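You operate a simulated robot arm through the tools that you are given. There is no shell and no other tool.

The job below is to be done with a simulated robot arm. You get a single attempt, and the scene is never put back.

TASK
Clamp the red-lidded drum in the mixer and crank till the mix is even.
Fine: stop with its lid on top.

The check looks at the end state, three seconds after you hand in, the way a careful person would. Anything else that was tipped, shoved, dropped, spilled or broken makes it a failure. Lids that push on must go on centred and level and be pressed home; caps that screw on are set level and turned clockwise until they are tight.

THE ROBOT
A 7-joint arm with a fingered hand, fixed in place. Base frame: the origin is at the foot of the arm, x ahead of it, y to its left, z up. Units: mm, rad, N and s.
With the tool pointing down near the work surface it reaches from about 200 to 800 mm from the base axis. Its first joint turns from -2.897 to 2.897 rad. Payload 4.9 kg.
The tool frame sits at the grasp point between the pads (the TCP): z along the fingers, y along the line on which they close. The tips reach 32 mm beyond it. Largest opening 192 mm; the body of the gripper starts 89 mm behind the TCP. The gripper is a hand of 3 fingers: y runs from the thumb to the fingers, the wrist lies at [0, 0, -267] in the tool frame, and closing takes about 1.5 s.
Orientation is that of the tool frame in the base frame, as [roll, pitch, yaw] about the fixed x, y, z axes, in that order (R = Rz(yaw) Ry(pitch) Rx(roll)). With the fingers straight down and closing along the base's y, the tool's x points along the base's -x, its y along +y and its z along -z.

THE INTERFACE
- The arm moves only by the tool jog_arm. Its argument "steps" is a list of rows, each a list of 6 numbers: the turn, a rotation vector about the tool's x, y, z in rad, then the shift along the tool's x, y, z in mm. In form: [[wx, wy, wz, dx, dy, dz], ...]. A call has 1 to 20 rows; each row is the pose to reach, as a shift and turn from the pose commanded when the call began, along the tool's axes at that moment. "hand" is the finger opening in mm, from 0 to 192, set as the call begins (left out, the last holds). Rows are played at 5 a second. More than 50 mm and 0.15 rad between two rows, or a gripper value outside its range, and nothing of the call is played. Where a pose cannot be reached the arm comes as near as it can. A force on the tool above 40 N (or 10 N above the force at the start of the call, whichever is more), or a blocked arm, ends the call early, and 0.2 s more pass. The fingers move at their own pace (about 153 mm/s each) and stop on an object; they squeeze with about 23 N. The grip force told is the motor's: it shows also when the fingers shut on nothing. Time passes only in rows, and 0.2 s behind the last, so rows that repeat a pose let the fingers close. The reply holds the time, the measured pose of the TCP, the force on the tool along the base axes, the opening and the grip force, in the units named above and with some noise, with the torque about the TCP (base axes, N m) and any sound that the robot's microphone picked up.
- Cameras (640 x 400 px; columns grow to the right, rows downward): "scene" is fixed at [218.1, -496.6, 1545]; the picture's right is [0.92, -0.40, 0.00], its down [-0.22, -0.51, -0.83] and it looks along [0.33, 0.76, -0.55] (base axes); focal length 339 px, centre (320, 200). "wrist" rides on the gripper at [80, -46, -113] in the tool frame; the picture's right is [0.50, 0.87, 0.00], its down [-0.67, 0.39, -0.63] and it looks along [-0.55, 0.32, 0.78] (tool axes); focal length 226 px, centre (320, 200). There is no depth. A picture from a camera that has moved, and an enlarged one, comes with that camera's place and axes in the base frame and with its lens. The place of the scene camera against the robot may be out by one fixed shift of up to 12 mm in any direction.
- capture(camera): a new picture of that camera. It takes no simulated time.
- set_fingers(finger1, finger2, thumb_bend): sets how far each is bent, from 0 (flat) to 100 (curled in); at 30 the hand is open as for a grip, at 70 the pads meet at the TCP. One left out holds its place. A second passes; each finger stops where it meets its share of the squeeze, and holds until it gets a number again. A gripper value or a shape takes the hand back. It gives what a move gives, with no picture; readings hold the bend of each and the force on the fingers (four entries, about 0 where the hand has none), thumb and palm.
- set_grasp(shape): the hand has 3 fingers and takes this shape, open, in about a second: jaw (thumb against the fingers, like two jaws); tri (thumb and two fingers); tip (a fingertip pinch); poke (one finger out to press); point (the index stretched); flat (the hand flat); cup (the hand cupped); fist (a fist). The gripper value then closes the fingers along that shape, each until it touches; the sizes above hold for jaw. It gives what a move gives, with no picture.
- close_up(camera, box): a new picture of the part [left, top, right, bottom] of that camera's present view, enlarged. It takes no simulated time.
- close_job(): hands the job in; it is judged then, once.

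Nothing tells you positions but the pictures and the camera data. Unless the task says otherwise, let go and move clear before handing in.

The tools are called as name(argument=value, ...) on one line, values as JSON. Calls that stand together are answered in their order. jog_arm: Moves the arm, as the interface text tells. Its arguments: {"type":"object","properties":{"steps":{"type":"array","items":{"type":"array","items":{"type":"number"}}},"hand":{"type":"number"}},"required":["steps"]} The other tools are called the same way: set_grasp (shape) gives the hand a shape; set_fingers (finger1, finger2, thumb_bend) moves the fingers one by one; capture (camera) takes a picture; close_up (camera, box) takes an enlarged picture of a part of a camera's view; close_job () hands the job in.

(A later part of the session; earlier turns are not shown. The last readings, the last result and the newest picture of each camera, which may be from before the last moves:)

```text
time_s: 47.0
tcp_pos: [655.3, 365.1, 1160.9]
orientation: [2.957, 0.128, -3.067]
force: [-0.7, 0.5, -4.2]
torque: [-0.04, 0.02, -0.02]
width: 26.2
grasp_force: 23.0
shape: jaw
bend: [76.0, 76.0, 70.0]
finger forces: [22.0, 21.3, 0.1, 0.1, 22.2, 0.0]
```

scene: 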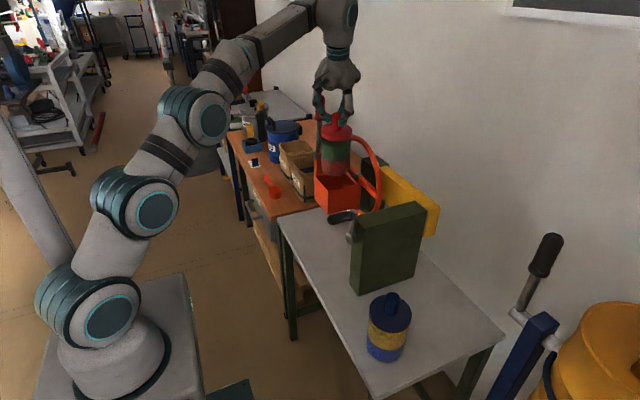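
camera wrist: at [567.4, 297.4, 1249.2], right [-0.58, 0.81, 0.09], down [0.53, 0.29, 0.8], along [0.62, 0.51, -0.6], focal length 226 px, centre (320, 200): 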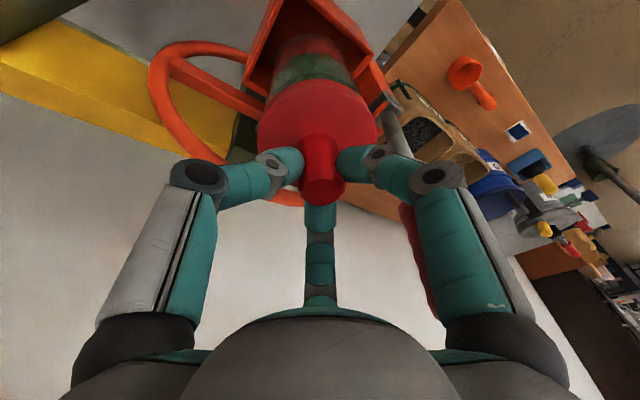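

No contact this time at the same depth, so the jar is entering the pocket. I continue down slowly.

jog_arm(steps=[[0, 0, 0, 0.38, -0.54, 2.93], [0, 0, 0, 0.76, -1.09, 5.85], [0, 0, 0, 1.14, -1.63, 8.78], [0, 0, 0, 1.52, -2.17, 11.7], [0, 0, 0, 1.52, -2.17, 11.7]])

close_up(camera="scene", box=[325, 125, 385, 200])

close_up(camera="wrist", box=[240, 5, 400, 105])

```text
time_s: 48.2
tcp_pos: [654.9, 364.2, 1149.0]
orientation: [2.957, 0.129, -3.068]
force: [-0.7, 0.2, -5.0]
torque: [-0.09, -0.01, -0.01]
width: 25.9
grasp_force: 23.4
shape: jaw
bend: [76.0, 76.0, 70.0]
finger forces: [22.2, 21.3, 0.0, 0.1, 22.6, 0.0]
```

```text
5.33 times, centred on (355, 162) of scene
camera zoom: at [218.1, -496.6, 1545.0], right [0.92, -0.4, 0.0], down [-0.22, -0.51, -0.83], along [0.33, 0.76, -0.55], focal length 1806 px, centre (133, 400)
```

zoom: 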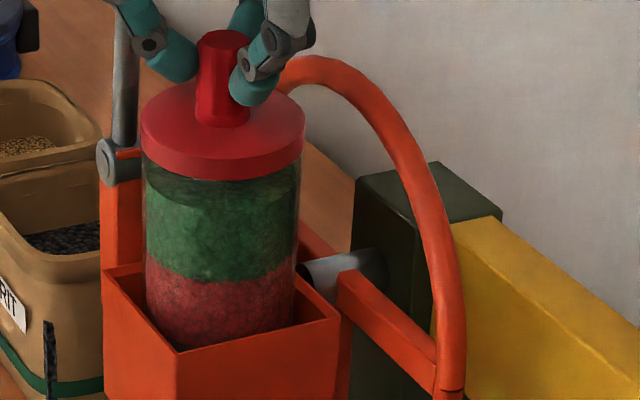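

```text
4.00 times, centred on (320, 55) of wrist
camera zoom: at [567.5, 291.8, 1240.1], right [-0.58, 0.81, 0.09], down [0.56, 0.31, 0.77], along [0.6, 0.5, -0.63], focal length 904 px, centre (320, 780)
```

zoom: 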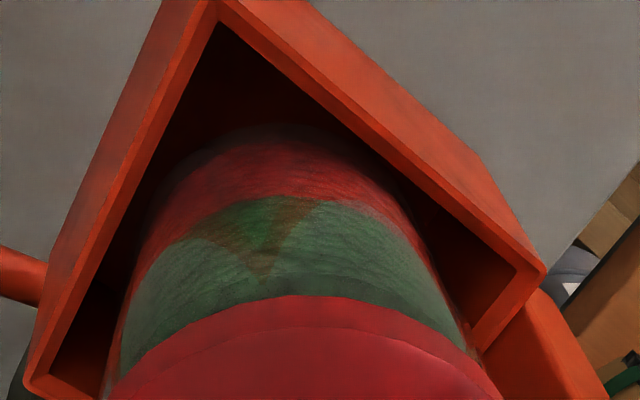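

The jar is inside the box with no contact. I keep lowering, 25 mm at a time.

jog_arm(steps=[[0, 0, 0, 0.5, -0.72, 3.9], [0, 0, 0, 1.0, -1.45, 7.8], [0, 0, 0, 1.5, -2.17, 11.7], [0, 0, 0, 2.0, -2.9, 15.6], [0, 0, 0, 2.5, -3.6, 19.5], [0, 0, 0, 3.2, -4.5, 24.4], [0, 0, 0, 3.2, -4.5, 24.4]])

capture(camera="wrist")

close_up(camera="scene", box=[300, 80, 400, 200])

```text
time_s: 49.8
tcp_pos: [654.6, 365.8, 1123.9]
orientation: [2.958, 0.131, -3.067]
force: [-0.1, 0.4, -5.1]
torque: [-0.1, 0.03, -0.01]
width: 26.0
grasp_force: 23.1
shape: jaw
bend: [76.0, 76.0, 70.0]
finger forces: [22.1, 21.2, 0.1, 0.0, 22.6, 0.0]
```

```text
taken
camera wrist: at [567.4, 291.9, 1214.8], right [-0.58, 0.81, 0.09], down [0.56, 0.31, 0.77], along [0.6, 0.5, -0.63], focal length 226 px, centre (320, 200)
```

wrist: 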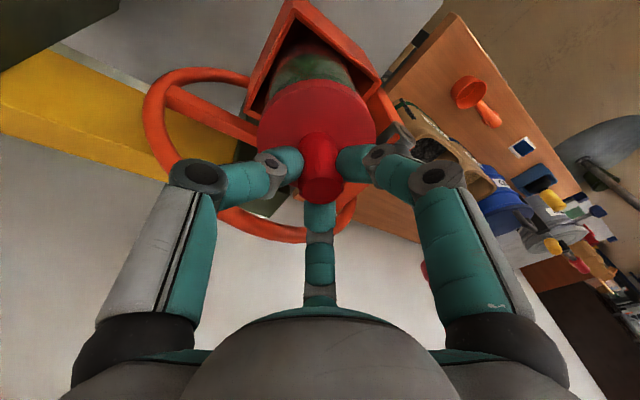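

```text
3.33 times, centred on (350, 140) of scene
camera zoom: at [218.1, -496.6, 1545.0], right [0.92, -0.4, 0.0], down [-0.22, -0.51, -0.83], along [0.33, 0.76, -0.55], focal length 1129 px, centre (220, 400)
```

zoom: 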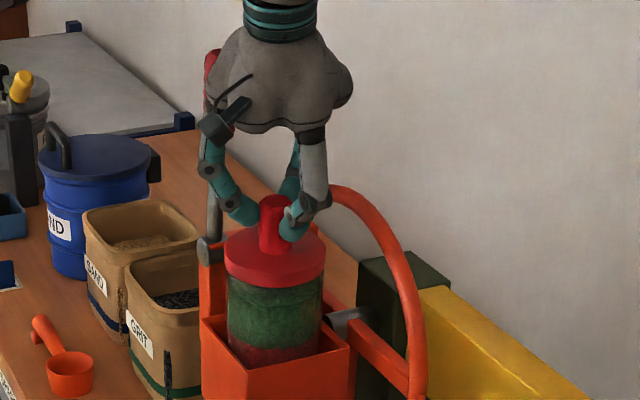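

jog_arm(steps=[[0, 0, 0, 0.5, -0.72, 3.9], [0, 0, 0, 1.0, -1.45, 7.8], [0, 0, 0, 1.5, -2.17, 11.7], [0, 0, 0, 2.0, -2.9, 15.6], [0, 0, 0, 2.5, -3.6, 19.5], [0, 0, 0, 2.5, -3.6, 19.5]])

close_up(camera="scene", box=[300, 80, 400, 200])

```text
time_s: 51.2
tcp_pos: [654.0, 365.1, 1104.1]
orientation: [2.957, 0.131, -3.066]
force: [-1.0, -0.4, -5.1]
torque: [-0.14, 0.01, 0.0]
width: 26.3
grasp_force: 23.6
shape: jaw
bend: [76.0, 76.0, 70.0]
finger forces: [22.3, 21.1, 0.0, 0.1, 22.8, 0.0]
```

```text
3.33 times, centred on (350, 140) of scene
camera zoom: at [218.1, -496.6, 1545.0], right [0.92, -0.4, 0.0], down [-0.22, -0.51, -0.83], along [0.33, 0.76, -0.55], focal length 1129 px, centre (220, 400)
```

zoom: 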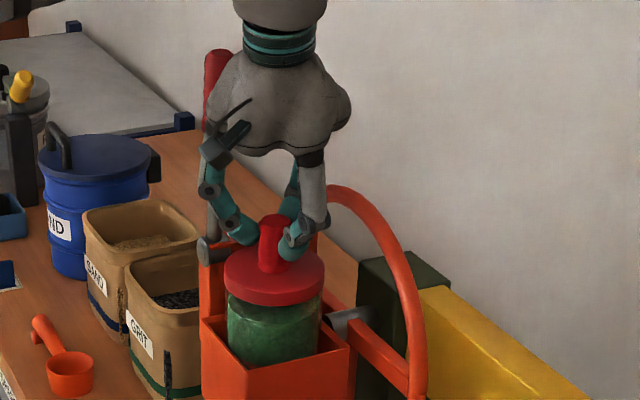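

jog_arm(steps=[[0, 0, 0, 0.4, -0.54, 2.9], [0, 0, 0, 0.76, -1.09, 5.85], [0, 0, 0, 1.14, -1.63, 8.78], [0, 0, 0, 1.52, -2.17, 11.7], [0, 0, 0, 1.9, -2.7, 14.6], [0, 0, 0, 1.9, -2.7, 14.6]])

close_up(camera="scene", box=[300, 80, 400, 200])

```text
time_s: 52.6
tcp_pos: [653.9, 366.3, 1087.8]
orientation: [2.958, 0.13, -3.067]
force: [0.5, -0.9, -5.0]
torque: [-0.07, 0.03, -0.01]
width: 26.0
grasp_force: 22.9
shape: jaw
bend: [76.0, 76.0, 70.0]
finger forces: [22.2, 21.1, 0.0, 0.0, 22.6, 0.0]
```

```text
3.33 times, centred on (350, 140) of scene
camera zoom: at [218.1, -496.6, 1545.0], right [0.92, -0.4, 0.0], down [-0.22, -0.51, -0.83], along [0.33, 0.76, -0.55], focal length 1129 px, centre (220, 400)
```

zoom: 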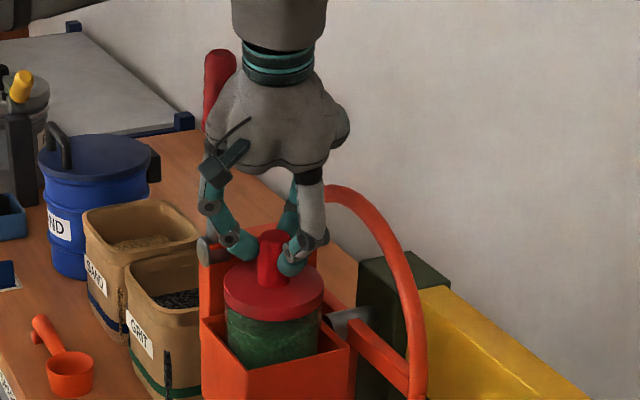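

jog_arm(steps=[[0, 0, 0, 0.25, -0.36, 1.95], [0, 0, 0, 0.5, -0.72, 3.9], [0, 0, 0, 0.75, -1.1, 5.85], [0, 0, 0, 1.0, -1.45, 7.8], [0, 0, 0, 1.3, -1.8, 9.75], [0, 0, 0, 1.5, -2.17, 11.7], [0, 0, 0, 1.5, -2.17, 11.7]])

close_up(camera="scene", box=[300, 80, 400, 200])

capture(camera="wrist")

```text
time_s: 54.2
tcp_pos: [655.6, 366.8, 1080.7]
orientation: [2.952, 0.137, -3.067]
force: [5.9, 4.7, 23.4]
torque: [0.15, -0.15, 0.01]
width: 26.7
grasp_force: 22.3
shape: jaw
bend: [76.0, 76.0, 69.0]
finger forces: [25.6, 26.5, 0.1, 0.0, 23.4, 0.0]
```

```text
3.33 times, centred on (350, 140) of scene
camera zoom: at [218.1, -496.6, 1545.0], right [0.92, -0.4, 0.0], down [-0.22, -0.51, -0.83], along [0.33, 0.76, -0.55], focal length 1129 px, centre (220, 400)
```

zoom: 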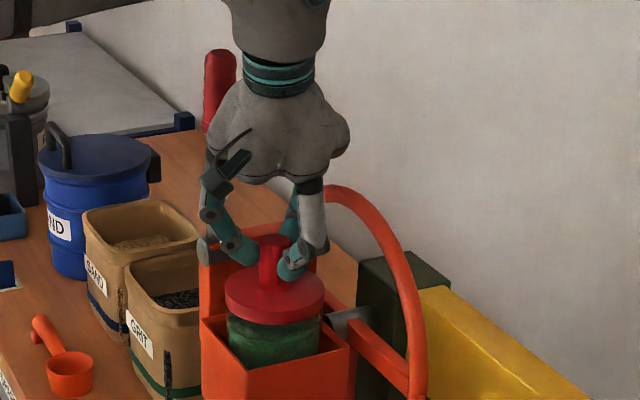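

```text
taken
camera wrist: at [567.8, 291.6, 1170.1], right [-0.58, 0.81, 0.09], down [0.55, 0.3, 0.78], along [0.6, 0.5, -0.62], focal length 226 px, centre (320, 200)
```

wrist: 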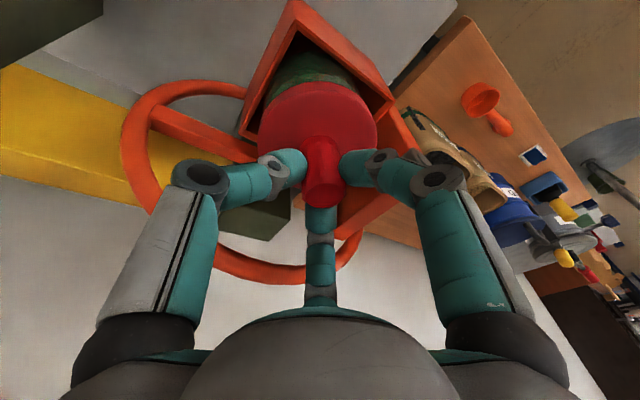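

The drum rests on the box floor (28 N at TCP z 1080.7). I relax the push, open the fingers to 60 mm, and check it stays upright.

jog_arm(steps=[[0, 0, 0, -0.5, 0.7, -3.7], [0, 0, 0, -0.5, 0.7, -3.7]])

jog_arm(steps=[[0, 0, 0, 0, 0, 0], [0, 0, 0, 0, 0, 0], [0, 0, 0, 0, 0, 0], [0, 0, 0, 0, 0, 0]], hand=60)

capture(camera="wrist")

close_up(camera="scene", box=[310, 110, 390, 210])

```text
time_s: 54.8
tcp_pos: [654.6, 365.5, 1080.9]
orientation: [2.956, 0.128, -3.067]
force: [4.7, 1.9, 18.0]
torque: [0.07, -0.18, 0.02]
width: 26.7
grasp_force: 23.4
shape: jaw
bend: [76.0, 76.0, 69.0]
finger forces: [24.5, 25.4, 0.0, 0.0, 24.2, 0.0]
```

```text
time_s: 55.8
tcp_pos: [654.7, 366.0, 1079.8]
orientation: [2.956, 0.129, -3.066]
force: [-1.0, -0.9, 0.6]
torque: [0.0, -0.03, -0.01]
width: 59.4
grasp_force: 0.1
shape: jaw
bend: [47.0, 47.0, 70.0]
finger forces: [0.0, 0.0, 0.0, 0.1, 0.1, 0.0]
```

```text
taken
camera wrist: at [567.2, 292.2, 1170.7], right [-0.58, 0.81, 0.09], down [0.56, 0.31, 0.77], along [0.6, 0.5, -0.63], focal length 226 px, centre (320, 200)
```

wrist: 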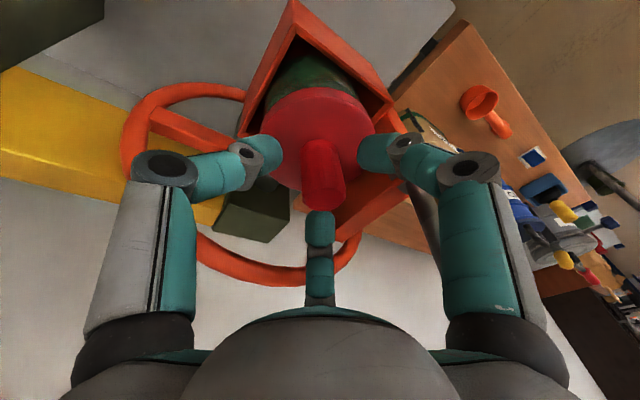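

```text
4.00 times, centred on (350, 160) of scene
camera zoom: at [218.1, -496.6, 1545.0], right [0.92, -0.4, 0.0], down [-0.22, -0.51, -0.83], along [0.33, 0.76, -0.55], focal length 1355 px, centre (200, 360)
```

zoom: 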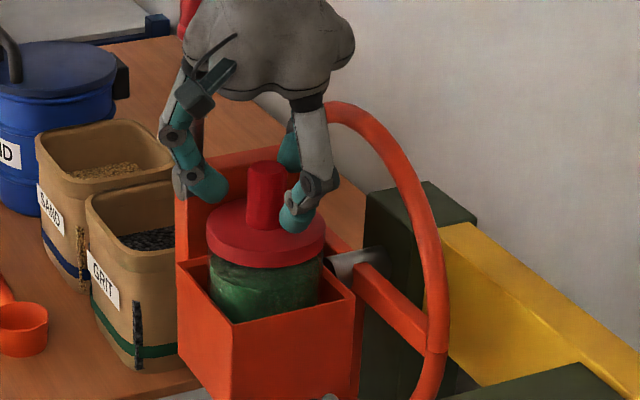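

The drum stands in the cradle and the hand is free. I retreat straight up.

jog_arm(steps=[[0, 0, 0, -1.3, 1.8, -9.75], [0, 0, 0, -2.5, 3.6, -19.5], [0, 0, 0, -5.1, 7.2, -39], [0, 0, 0, -7.6, 10.9, -58.5], [0, 0, 0, -10.1, 14.5, -78], [0, 0, 0, -12.7, 18.1, -97.5], [0, 0, 0, -15.2, 21.7, -117], [0, 0, 0, -15.2, 21.7, -117]])

close_up(camera="scene", box=[300, 80, 400, 220])

capture(camera="wrist")

```text
time_s: 57.6
tcp_pos: [656.5, 365.9, 1202.2]
orientation: [2.955, 0.129, -3.067]
force: [-0.1, 0.4, 0.2]
torque: [0.0, 0.0, -0.03]
width: 59.4
grasp_force: 0.0
shape: jaw
bend: [47.0, 47.0, 70.0]
finger forces: [0.1, 0.0, 0.0, 0.0, 0.0, 0.0]
```

```text
2.86 times, centred on (350, 150) of scene
camera zoom: at [218.1, -496.6, 1545.0], right [0.92, -0.4, 0.0], down [-0.22, -0.51, -0.83], along [0.33, 0.76, -0.55], focal length 968 px, centre (234, 343)
```

zoom: 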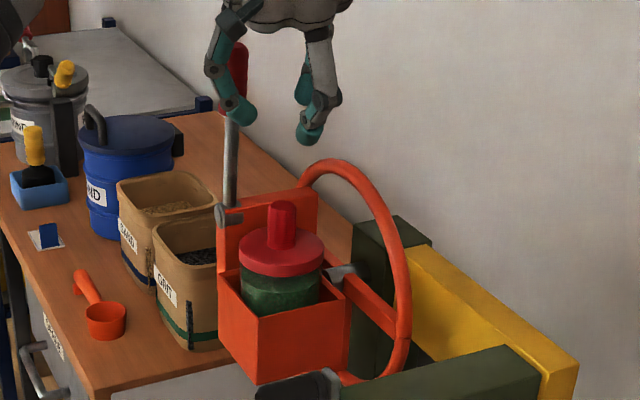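

```text
taken
camera wrist: at [568.2, 292.0, 1292.1], right [-0.58, 0.81, 0.09], down [0.56, 0.31, 0.77], along [0.6, 0.5, -0.63], focal length 226 px, centre (320, 200)
```

wrist: 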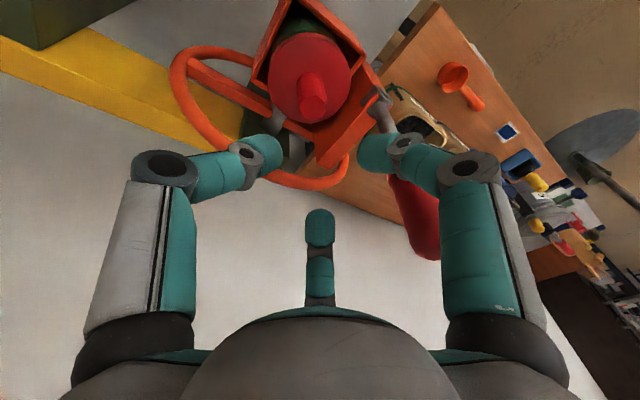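

The drum is seated. Next is the clamp lever: I back away, then turn the hand to point along +x so I can take the red handle and swing it down toward -y by rolling the wrist.

jog_arm(steps=[[0, 0, 0, 16.2, -20.1, -8.4], [0, 0, 0, 32.4, -40.2, -16.8], [0, 0, 0, 48.5, -60.4, -25.2], [0, 0, 0, 64.7, -80.5, -33.6], [0, 0, 0, 92.5, -70, -37.8], [0, 0, 0, 120.4, -59.4, -42], [0, 0, 0, 148.2, -48.8, -46.3], [0, 0, 0, 176, -38.2, -50.5], [0.0212, -0.1445, -0.0079, 176, -38.2, -50.5], [0.0423, -0.289, -0.0158, 176, -38.2, -50.5], [0.0635, -0.4335, -0.0236, 176, -38.2, -50.5], [0.0846, -0.578, -0.0315, 176, -38.2, -50.5], [0.1058, -0.7225, -0.0394, 176, -38.2, -50.5], [0.127, -0.8669, -0.0473, 176, -38.2, -50.5], [0.1481, -1.0114, -0.0552, 176, -38.2, -50.5], [0.1693, -1.1559, -0.063, 176, -38.2, -50.5], [0.1904, -1.3004, -0.0709, 176, -38.2, -50.5], [0.2116, -1.4449, -0.0788, 176, -38.2, -50.5], [0.2116, -1.4449, -0.0788, 176, -38.2, -50.5]], hand=90)

capture(camera="scene")

capture(camera="wrist")

```text
time_s: 61.6
tcp_pos: [478.9, 305.7, 1219.1]
orientation: [0.408, 1.567, 0.411]
force: [-1.2, 0.1, -0.3]
torque: [0.01, 0.0, 0.02]
width: 90.0
grasp_force: 0.0
shape: jaw
bend: [38.0, 38.0, 70.0]
finger forces: [0.0, 0.0, 0.0, 0.0, 0.0, 0.0]
```

```text
taken
```

scene: 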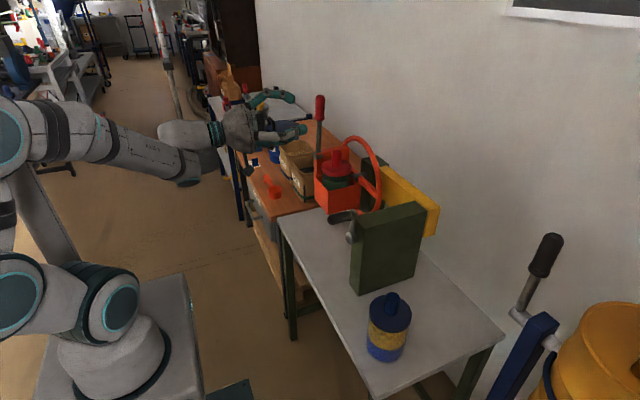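

```text
taken
camera wrist: at [365.3, 257.6, 1139.6], right [0.0, 0.87, -0.5], down [-0.63, 0.39, 0.67], along [0.77, 0.32, 0.55], focal length 226 px, centre (320, 200)
```

wrist: 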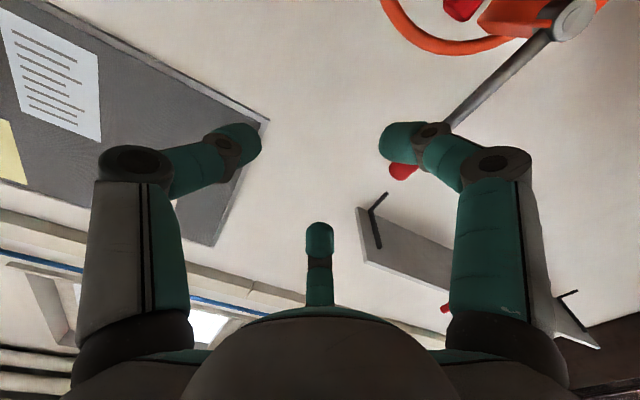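

The hand now points along +x. The lever tip is at about (621, 434, 1232), handle centre about (620, 436, 1200). I align with the handle and then advance along +x with the fingers open.

jog_arm(steps=[[0, 0, 0, 5, 28, 0], [0, 0, 0, 10, 56, 0], [0, 0, 0, 15, 84, 0], [0, 0, 0, 20, 110, 0], [0, 0, 0, 22, 130, 0], [0, 0, 0, 22, 130, 0]], hand=150)

capture(camera="wrist")

close_up(camera="scene", box=[180, 60, 400, 200])

```text
time_s: 63.0
tcp_pos: [476.8, 436.9, 1195.2]
orientation: [0.698, 1.568, 0.698]
force: [-0.7, 0.0, 0.1]
torque: [-0.01, 0.03, 0.02]
width: 149.6
grasp_force: 0.1
shape: jaw
bend: [26.0, 26.0, 52.0]
finger forces: [0.1, 0.0, 0.0, 0.0, 0.1, 0.0]
```

```text
taken
camera wrist: at [364.1, 389.9, 1116.2], right [0.0, 0.87, -0.5], down [-0.63, 0.39, 0.67], along [0.77, 0.32, 0.55], focal length 226 px, centre (320, 200)
```

wrist: 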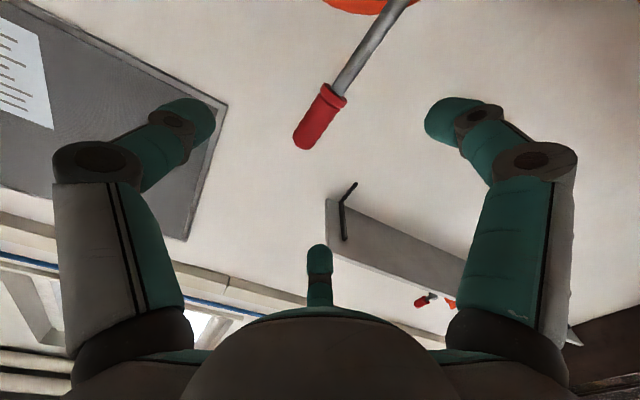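

```text
2.86 times, centred on (290, 130) of scene
camera zoom: at [218.1, -496.6, 1545.0], right [0.92, -0.4, 0.0], down [-0.22, -0.51, -0.83], along [0.33, 0.76, -0.55], focal length 968 px, centre (406, 400)
```

zoom: 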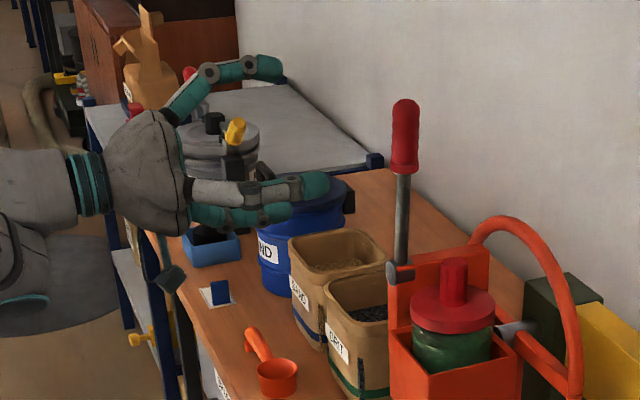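

jog_arm(steps=[[0, 0, 0, 0, -2, 25], [0, 0, 0, 0, -2, 50], [0, 0, 0, 0, -2, 75], [0, 0, 0, 0, -2, 100], [0, 0, 0, 0, -2, 119], [0, 0, 0, 0, -2, 119]])

capture(camera="wrist")

close_up(camera="scene", box=[200, 60, 400, 200])

```text
time_s: 64.4
tcp_pos: [596.9, 433.5, 1196.5]
orientation: [0.597, 1.569, 0.599]
force: [0.8, -0.4, -0.9]
torque: [0.01, 0.01, 0.0]
width: 149.6
grasp_force: 0.1
shape: jaw
bend: [26.0, 26.0, 52.0]
finger forces: [0.1, 0.0, 0.0, 0.0, 0.1, 0.1]
```

```text
taken
camera wrist: at [484.2, 386.7, 1117.9], right [0.0, 0.87, -0.5], down [-0.63, 0.39, 0.67], along [0.77, 0.32, 0.55], focal length 226 px, centre (320, 200)
```

wrist: 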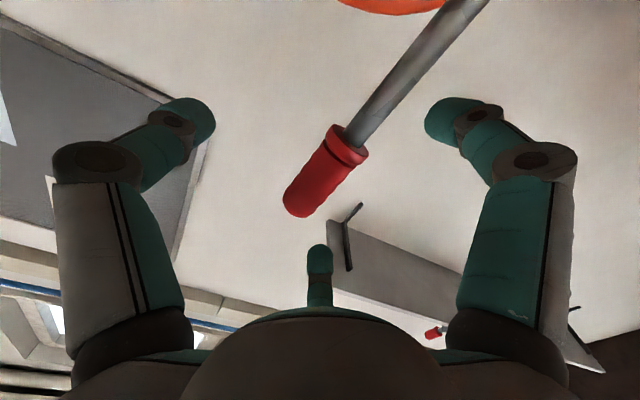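

```text
2.86 times, centred on (300, 130) of scene
camera zoom: at [218.1, -496.6, 1545.0], right [0.92, -0.4, 0.0], down [-0.22, -0.51, -0.83], along [0.33, 0.76, -0.55], focal length 968 px, centre (377, 400)
```

zoom: 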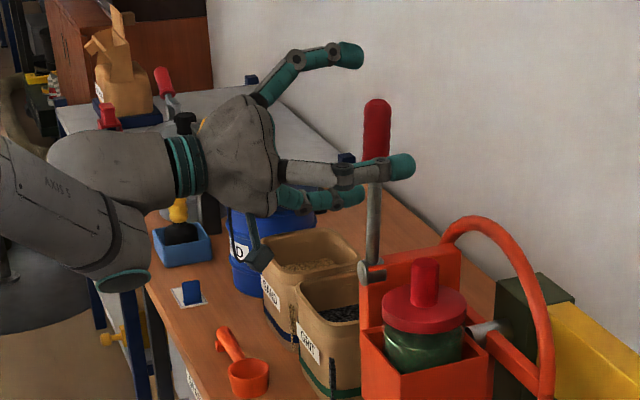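

The handle is centred between the fingers. I close on it.

jog_arm(steps=[[0, 0, 0, 0, 0, 0], [0, 0, 0, 0, 0, 0], [0, 0, 0, 0, 0, 0], [0, 0, 0, 0, 0, 0], [0, 0, 0, 0, 0, 0], [0, 0, 0, 0, 0, 0], [0, 0, 0, 0, 0, 0]], hand=10)

capture(camera="wrist")

close_up(camera="scene", box=[250, 60, 400, 200])

```text
time_s: 66.0
tcp_pos: [596.5, 433.6, 1197.3]
orientation: [0.452, 1.568, 0.453]
force: [-13.7, 1.8, -6.5]
torque: [0.19, 0.18, 0.0]
width: 26.5
grasp_force: 23.3
shape: jaw
bend: [78.0, 77.0, 70.0]
finger forces: [17.4, 18.0, 0.1, 0.0, 30.5, 0.0]
```

```text
taken
camera wrist: at [483.6, 386.7, 1117.3], right [0.0, 0.87, -0.5], down [-0.63, 0.39, 0.67], along [0.77, 0.32, 0.55], focal length 226 px, centre (320, 200)
```

wrist: 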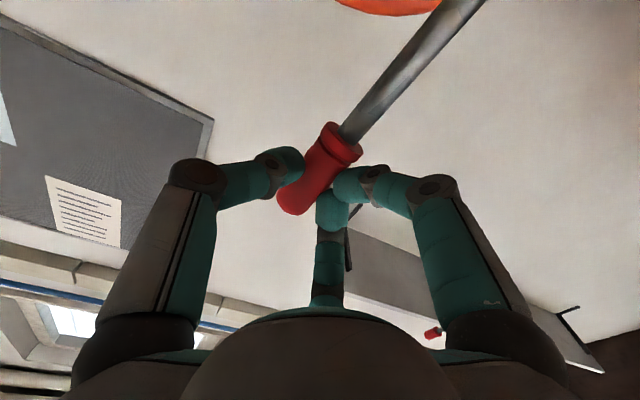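

```text
2.86 times, centred on (325, 130) of scene
camera zoom: at [218.1, -496.6, 1545.0], right [0.92, -0.4, 0.0], down [-0.22, -0.51, -0.83], along [0.33, 0.76, -0.55], focal length 968 px, centre (306, 400)
```

zoom: 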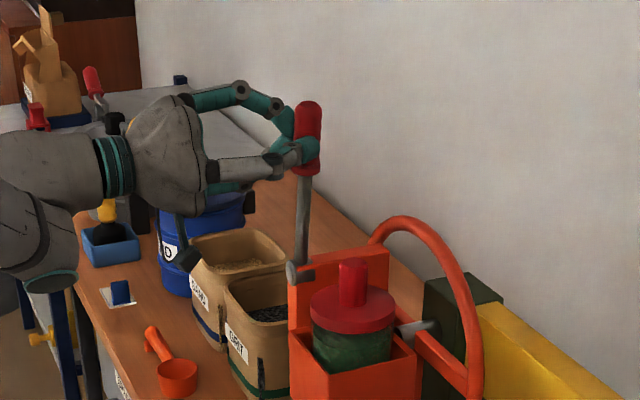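

I have the handle (fingers 17–30 N). I swing the lever about its pivot (y 445, z 1036) toward -y, first by 0.3 rad.

jog_arm(steps=[[0, 0, 0.1, 2.2, -16.0, 0], [0, 0, 0.2, 5.8, -31.8, 0], [0, 0, 0.3, 10.9, -47.1, 0], [0, 0, 0.3, 10.9, -47.1, 0]])

close_up(camera="scene", box=[250, 60, 430, 230])

```text
time_s: 67.0
tcp_pos: [596.6, 387.0, 1186.7]
orientation: [1.565, 1.269, 1.563]
force: [-2.9, 3.9, -5.4]
torque: [0.13, 0.13, 0.08]
width: 25.8
grasp_force: 22.6
shape: jaw
bend: [78.0, 77.0, 70.0]
finger forces: [18.1, 18.9, 0.1, 0.0, 26.9, 0.0]
```

```text
2.35 times, centred on (340, 145) of scene
camera zoom: at [218.1, -496.6, 1545.0], right [0.92, -0.4, 0.0], down [-0.22, -0.51, -0.83], along [0.33, 0.76, -0.55], focal length 797 px, centre (273, 329)
```

zoom: 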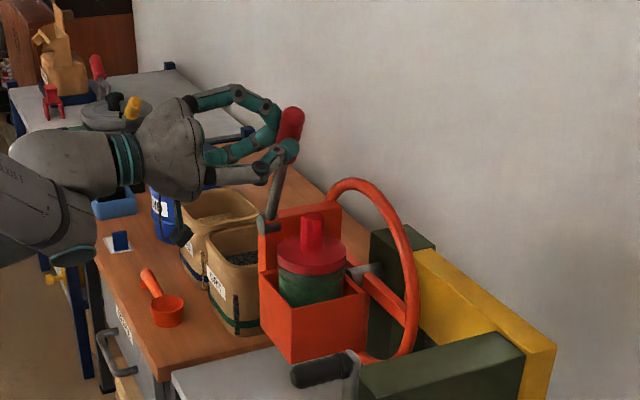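

The lever follows easily and the cradle stays still. I continue the swing.

jog_arm(steps=[[0, 0, 0.1, 1.9, -16.0, 0], [0, 0, 0.2, 5.5, -31.8, 0], [0, 0, 0.3, 10.6, -47.1, 0], [0, 0, 0.4, 17.1, -61.8, 0], [0, 0, 0.5, 25.2, -75.8, 0], [0, 0, 0.6, 34.6, -88.9, 0], [0, 0, 0.7, 45.2, -101.1, 0], [0, 0, 0.7, 45.2, -101.1, 0]])

close_up(camera="scene", box=[250, 60, 430, 230])

capture(camera="wrist")

```text
time_s: 68.8
tcp_pos: [597.2, 302.6, 1111.4]
orientation: [1.57, 0.57, 1.57]
force: [-19.9, 16.3, -4.3]
torque: [0.27, 0.02, 0.43]
width: 26.3
grasp_force: 22.5
shape: jaw
bend: [78.0, 77.0, 69.0]
finger forces: [24.1, 23.4, 0.0, 0.0, 30.6, 0.1]
```

```text
2.35 times, centred on (340, 145) of scene
camera zoom: at [218.1, -496.6, 1545.0], right [0.92, -0.4, 0.0], down [-0.22, -0.51, -0.83], along [0.33, 0.76, -0.55], focal length 797 px, centre (273, 329)
```

zoom: 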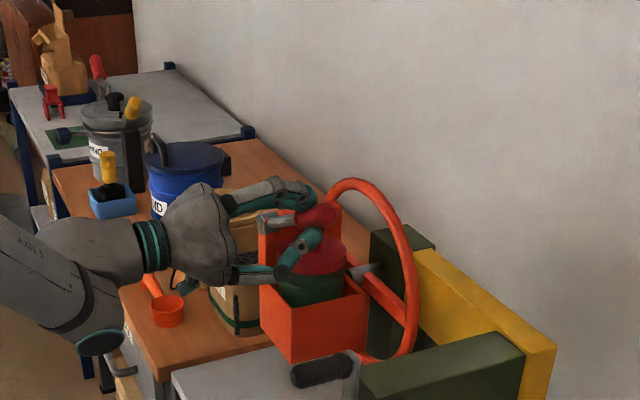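

```text
taken
camera wrist: at [483.8, 344.1, 1030.0], right [0.0, 0.89, 0.46], down [-0.63, -0.36, 0.69], along [0.77, -0.29, 0.56], focal length 226 px, centre (320, 200)
```

wrist: 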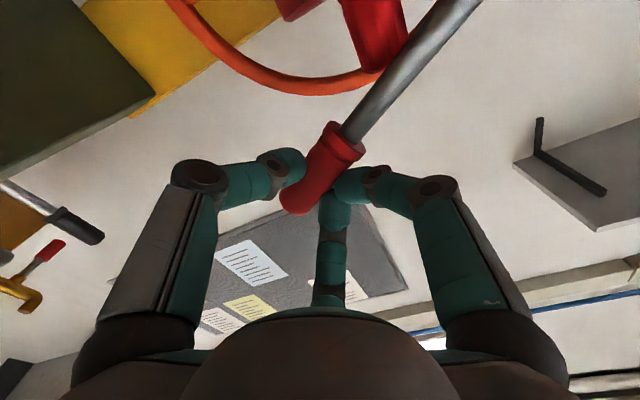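

The lever is at about 61°. A 16 N pull toward the pivot shows my arc radius is slightly long, so I ease inward 4 mm while continuing toward horizontal.

jog_arm(steps=[[0, 0, 0, 4, 0, 0], [0, 0, 0.1, 5.9, -16.0, 0], [0, 0, 0.2, 9.5, -31.5, 0], [0, 0, 0.3, 14.5, -46.5, 0], [0, 0, 0.4, 21, -60.9, 0], [0, 0, 0.4, 21, -60.9, 0]])

close_up(camera="scene", box=[250, 60, 430, 230])

capture(camera="wrist")

```text
time_s: 70.2
tcp_pos: [598.5, 286.2, 1050.9]
orientation: [1.572, 0.169, 1.569]
force: [-19.6, -15.7, 3.9]
torque: [-0.05, 0.06, -0.51]
width: 27.0
grasp_force: 23.6
shape: jaw
bend: [78.0, 77.0, 68.0]
finger forces: [24.1, 27.5, 0.0, 0.0, 35.5, 0.1]
```

```text
2.35 times, centred on (340, 145) of scene
camera zoom: at [218.1, -496.6, 1545.0], right [0.92, -0.4, 0.0], down [-0.22, -0.51, -0.83], along [0.33, 0.76, -0.55], focal length 797 px, centre (273, 329)
```

zoom: 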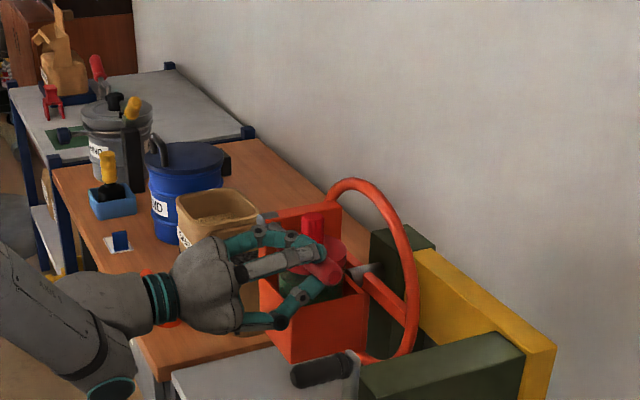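

```text
taken
camera wrist: at [485.2, 356.1, 991.7], right [0.0, 0.64, 0.77], down [-0.63, -0.6, 0.5], along [0.77, -0.49, 0.4], focal length 226 px, centre (320, 200)
```

wrist: 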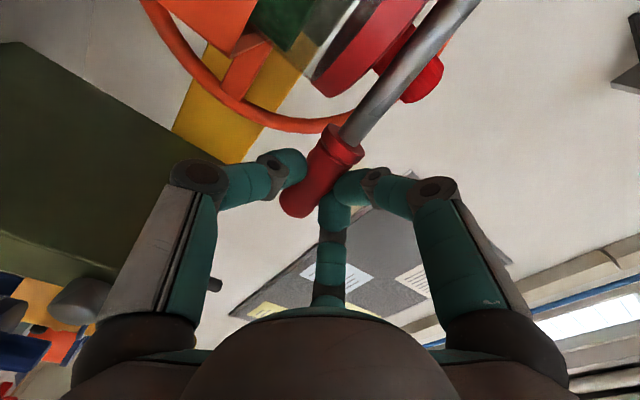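

jog_arm(steps=[[0, 0, 0.05, -1.2, -8.0, 0], [0, 0, 0.1, -0.1, -16.0, 0], [0, 0, 0.15, 1.5, -24.0, 0], [0, 0, 0.15, 1.5, -24.0, 0]])

close_up(camera="scene", box=[290, 120, 420, 220])

close_up(camera="wrist", box=[120, 0, 500, 240])

```text
time_s: 71.2
tcp_pos: [598.5, 284.3, 1032.2]
orientation: [1.563, 0.017, 1.57]
force: [-20.6, -17.7, 19.8]
torque: [-0.22, -0.71, -0.45]
width: 26.5
grasp_force: 22.9
shape: jaw
bend: [78.0, 77.0, 68.0]
finger forces: [30.8, 33.9, 0.1, 0.0, 22.1, 0.1]
```

```text
4.00 times, centred on (355, 170) of scene
camera zoom: at [218.1, -496.6, 1545.0], right [0.92, -0.4, 0.0], down [-0.22, -0.51, -0.83], along [0.33, 0.76, -0.55], focal length 1355 px, centre (180, 320)
```

zoom: 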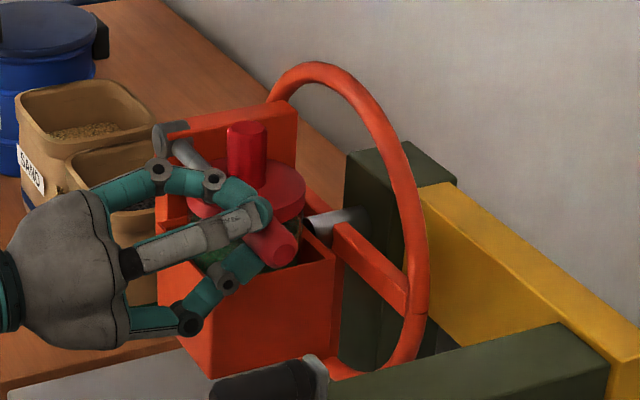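

```text
1.67 times, centred on (310, 120) of wrist
camera zoom: at [486.0, 363.1, 983.6], right [-0.01, 0.51, 0.86], down [-0.64, -0.66, 0.39], along [0.77, -0.54, 0.33], focal length 377 px, centre (337, 333)
```

zoom: 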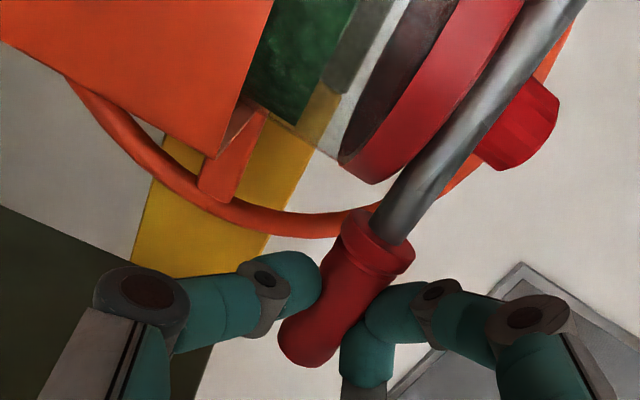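

The lever is about horizontal and now meets resistance (20 N up) with its rod across the lid. I press a little further to set the clamp.

jog_arm(steps=[[0, 0, 0.02, 0.1, -3.2, 0], [0, 0, 0.04, 0.2, -6.5, 0], [0, 0, 0.04, 0.2, -6.5, 0]])

close_up(camera="scene", box=[310, 140, 390, 210])

close_up(camera="wrist", box=[120, 0, 500, 240])

```text
time_s: 72.0
tcp_pos: [598.6, 285.6, 1027.8]
orientation: [1.556, -0.025, 1.571]
force: [-10.6, -6.4, 33.2]
torque: [-0.1, -1.16, -0.13]
width: 24.8
grasp_force: 22.8
shape: jaw
bend: [78.0, 76.0, 68.0]
finger forces: [33.1, 37.9, 0.0, 0.0, 11.1, 0.1]
```

```text
5.71 times, centred on (350, 175) of scene
camera zoom: at [218.1, -496.6, 1545.0], right [0.92, -0.4, 0.0], down [-0.22, -0.51, -0.83], along [0.33, 0.76, -0.55], focal length 1935 px, centre (149, 343)
```

zoom: 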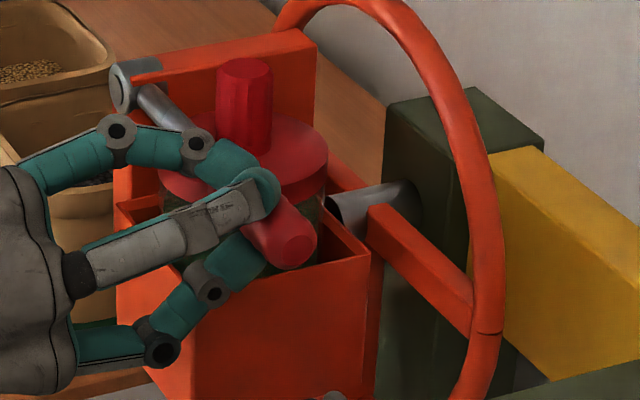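

```text
1.67 times, centred on (310, 120) of wrist
camera zoom: at [485.7, 365.0, 982.1], right [-0.01, 0.48, 0.88], down [-0.64, -0.68, 0.36], along [0.77, -0.55, 0.31], focal length 377 px, centre (337, 333)
```

zoom: 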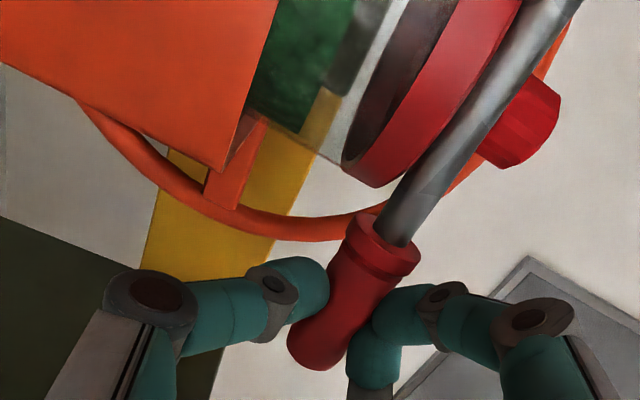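

The lever presses the lid (33 N) and the cradle has not moved. I ease off slightly, open the fingers and see whether the lever stays down.

jog_arm(steps=[[0, 0, 0, 0, 4, 0], [0, 0, 0, 0, 4, 0]])

jog_arm(steps=[[0, 0, 0, 0, 0, 0], [0, 0, 0, 0, 0, 0], [0, 0, 0, 0, 0, 0], [0, 0, 0, 0, 0, 0]], hand=85)

close_up(camera="scene", box=[310, 140, 390, 210])

capture(camera="wrist")

```text
time_s: 72.6
tcp_pos: [597.1, 285.4, 1029.7]
orientation: [1.565, -0.02, 1.57]
force: [-3.6, -0.8, 25.7]
torque: [-0.15, -0.8, -0.02]
width: 25.0
grasp_force: 22.8
shape: jaw
bend: [78.0, 76.0, 68.0]
finger forces: [30.1, 34.2, 0.1, 0.0, 12.9, 0.0]
```

```text
time_s: 73.6
tcp_pos: [598.4, 285.4, 1025.3]
orientation: [1.568, -0.018, 1.571]
force: [-0.9, 0.5, 0.0]
torque: [-0.01, -0.04, 0.02]
width: 85.2
grasp_force: 0.1
shape: jaw
bend: [39.0, 39.0, 70.0]
finger forces: [0.6, 0.0, 0.0, 0.0, 0.0, 0.1]
```

```text
5.71 times, centred on (350, 175) of scene
camera zoom: at [218.1, -496.6, 1545.0], right [0.92, -0.4, 0.0], down [-0.22, -0.51, -0.83], along [0.33, 0.76, -0.55], focal length 1935 px, centre (149, 343)
```

zoom: 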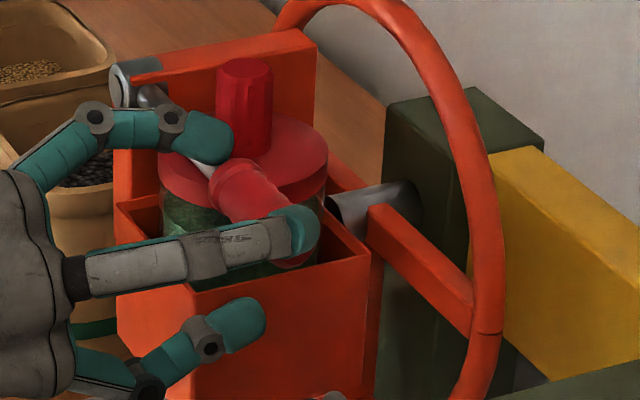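

```text
taken
camera wrist: at [484.3, 364.1, 980.2], right [0.0, 0.48, 0.88], down [-0.63, -0.68, 0.38], along [0.78, -0.55, 0.3], focal length 226 px, centre (320, 200)
```

wrist: 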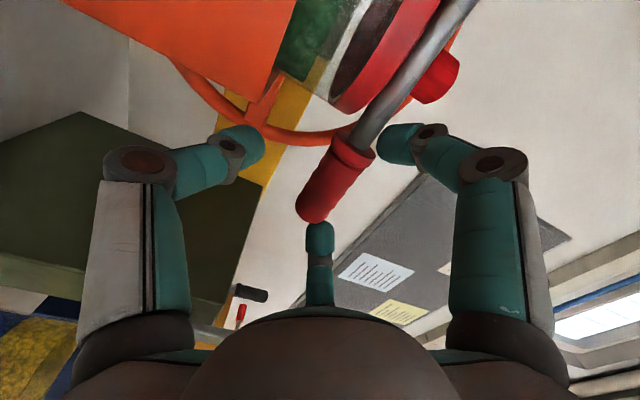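

The lever stays down across the lid. I withdraw straight back along -x and inspect the clamp.

jog_arm(steps=[[0, 0, 0, 0, 0, -20], [0, 0, 0, 0, 0, -45], [0, 0, 0, 0, 0, -75], [0, 0, 0, 0, 0, -105], [0, 0, 0, 0, 0, -135], [0, 0, 0, 0, 0, -150], [0, 0, 0, 0, 0, -150]])

close_up(camera="scene", box=[290, 120, 420, 230])

capture(camera="wrist")

```text
time_s: 75.2
tcp_pos: [448.8, 285.7, 1025.4]
orientation: [1.568, -0.021, 1.571]
force: [-0.4, -0.9, 0.4]
torque: [0.01, 0.03, 0.0]
width: 85.1
grasp_force: 0.0
shape: jaw
bend: [39.0, 39.0, 70.0]
finger forces: [0.0, 0.1, 0.0, 0.0, 0.0, 0.1]
```

```text
3.64 times, centred on (355, 175) of scene
camera zoom: at [218.1, -496.6, 1545.0], right [0.92, -0.4, 0.0], down [-0.22, -0.51, -0.83], along [0.33, 0.76, -0.55], focal length 1232 px, centre (193, 291)
```

zoom: 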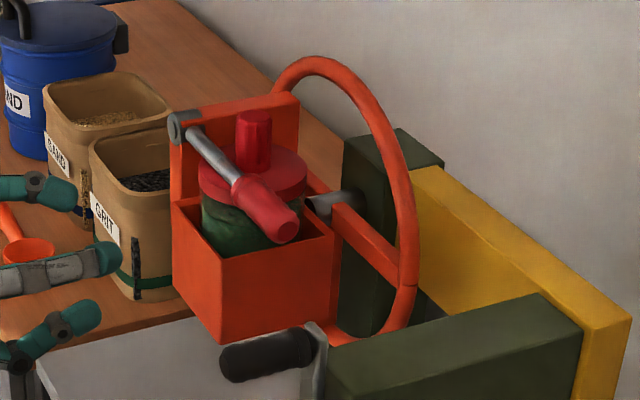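

```text
taken
camera wrist: at [335.3, 365.8, 980.7], right [0.0, 0.48, 0.88], down [-0.63, -0.68, 0.37], along [0.77, -0.55, 0.31], focal length 226 px, centre (320, 200)
```

wrist: 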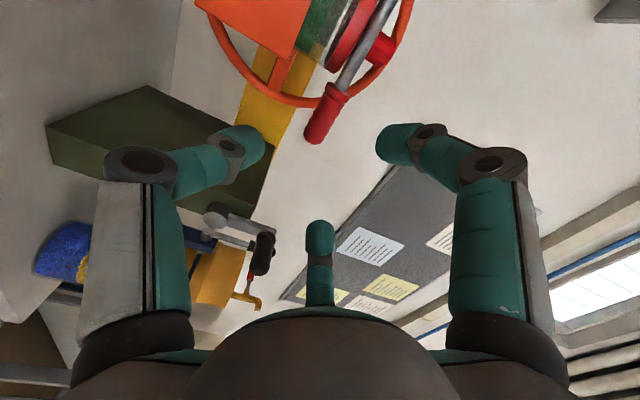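

The clamp lever lies across the lid and holds. Now the crank: I move over in front of its handle (still pointing +x) and look at it.

jog_arm(steps=[[0, 0, 0, -26, 4, -10], [0, 0, 0, -52, 8, -20], [0, 0, 0, -78, 12, -30], [0, 0, 0, -104, 16, -40], [0, 0, 0, -130, 20, -49], [0, 0, 0, -156, 24, -49], [0, 0, 0, -183, 29, -49], [0, 0, 0, -183, 29, -49]], hand=90)

capture(camera="wrist")

capture(camera="scene")

close_up(camera="scene", box=[310, 190, 390, 250])

```text
time_s: 77.2
tcp_pos: [447.8, 126.6, 1112.3]
orientation: [1.464, -0.062, 1.577]
force: [-0.3, 0.0, -0.2]
torque: [0.0, 0.04, -0.01]
width: 90.0
grasp_force: 0.0
shape: jaw
bend: [38.0, 38.0, 70.0]
finger forces: [0.0, 0.0, 0.0, 0.0, 0.1, 0.0]
out of reach, approached as far as the arm can: row 6, 7, 8
stopped in row 8: the arm was blocked; the commanded pose is now the measured one
```

```text
taken
camera wrist: at [339.6, 207.6, 1060.2], right [-0.09, 0.45, 0.89], down [-0.67, -0.69, 0.28], along [0.74, -0.57, 0.36], focal length 226 px, centre (320, 200)
```

wrist: 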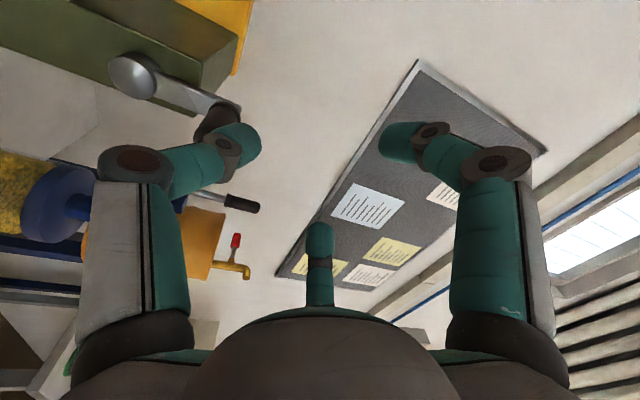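

```text
taken
```

scene: 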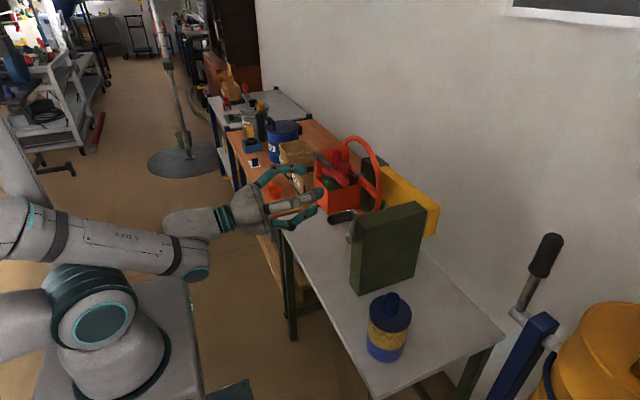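

```text
6.67 times, centred on (350, 220) of scene
camera zoom: at [218.1, -496.6, 1545.0], right [0.92, -0.4, 0.0], down [-0.22, -0.51, -0.83], along [0.33, 0.76, -0.55], focal length 2258 px, centre (120, 67)
```

zoom: 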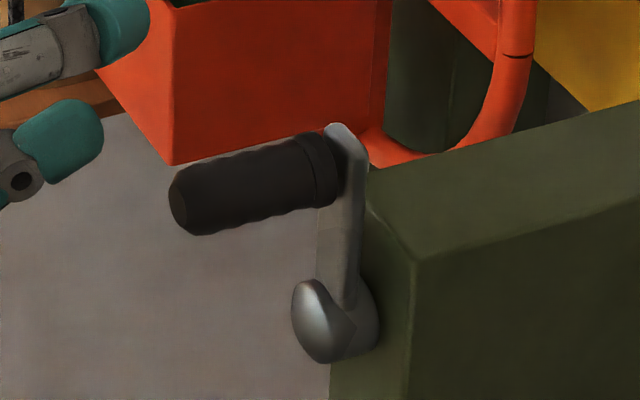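

The arm folded to its limit at x 400; a bit farther out and tilted 20° down should be fine. I set that attitude just in front of the crank handle and measure it.

jog_arm(steps=[[0.0911, -0.0028, -0.0123, -6, -10.3, 1], [0.1822, -0.0055, -0.0246, -12, -20.5, 2], [0.2732, -0.0083, -0.0368, -18, -30.8, 3], [0.3643, -0.011, -0.0491, -24, -41, 4], [0.4554, -0.0138, -0.0614, -29.9, -51.3, 4.6], [0.4554, -0.0138, -0.0614, -29.9, -51.3, 4.6]])

capture(camera="wrist")

capture(camera="scene")

```text
time_s: 78.6
tcp_pos: [458.5, 99.5, 1059.0]
orientation: [1.924, 0.004, 1.57]
force: [-0.3, 0.4, 0.0]
torque: [-0.02, 0.02, 0.01]
width: 90.0
grasp_force: 0.1
shape: jaw
bend: [38.0, 38.0, 70.0]
finger forces: [0.0, 0.0, 0.0, 0.0, 0.0, 0.0]
```

```text
taken
camera wrist: at [336.7, 179.1, 1054.2], right [0.3, 0.5, 0.81], down [-0.46, -0.67, 0.58], along [0.84, -0.55, 0.03], focal length 226 px, centre (320, 200)
```

wrist: 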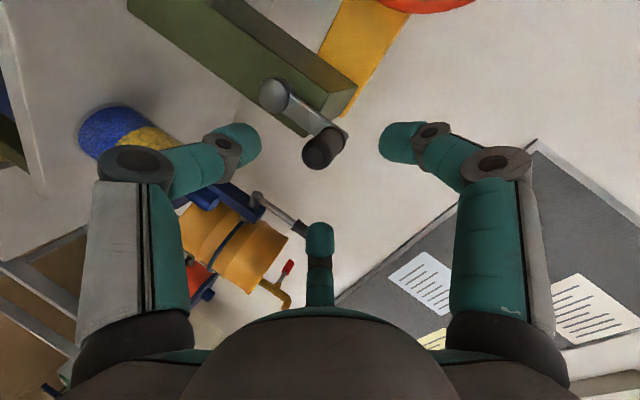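

```text
taken
```

scene: 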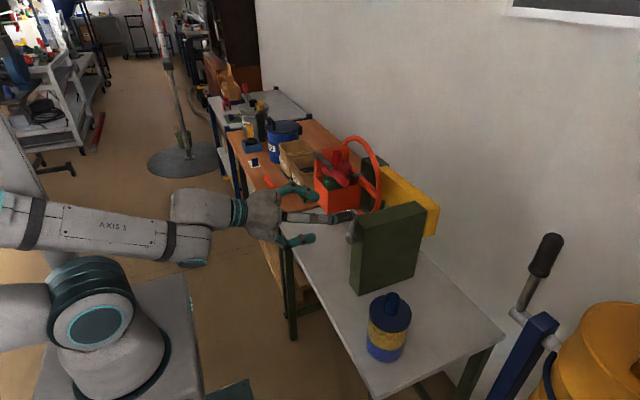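

close_up(camera="wrist", box=[240, 60, 370, 180])

close_up(camera="scene", box=[270, 170, 390, 260])

```text
3.33 times, centred on (305, 120) of wrist
camera zoom: at [336.7, 179.1, 1054.2], right [0.3, 0.5, 0.81], down [-0.46, -0.67, 0.58], along [0.84, -0.55, 0.03], focal length 754 px, centre (370, 467)
```

zoom: 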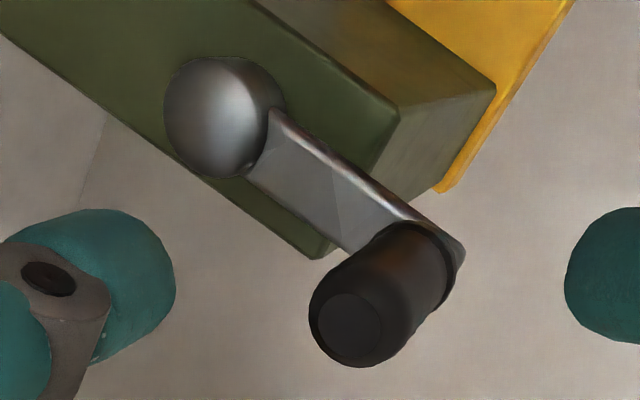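

```text
4.44 times, centred on (330, 215) of scene
camera zoom: at [218.1, -496.6, 1545.0], right [0.92, -0.4, 0.0], down [-0.22, -0.51, -0.83], along [0.33, 0.76, -0.55], focal length 1505 px, centre (276, 133)
```

zoom: 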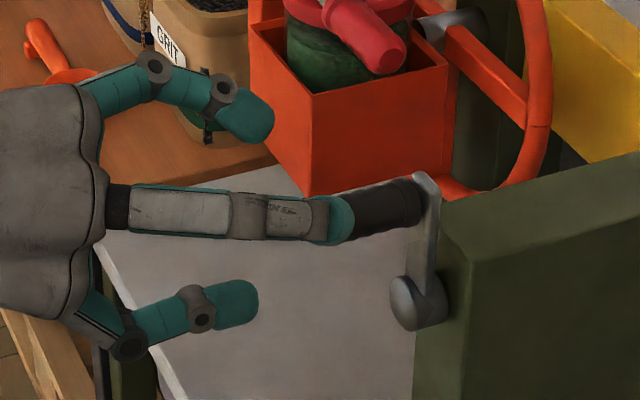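

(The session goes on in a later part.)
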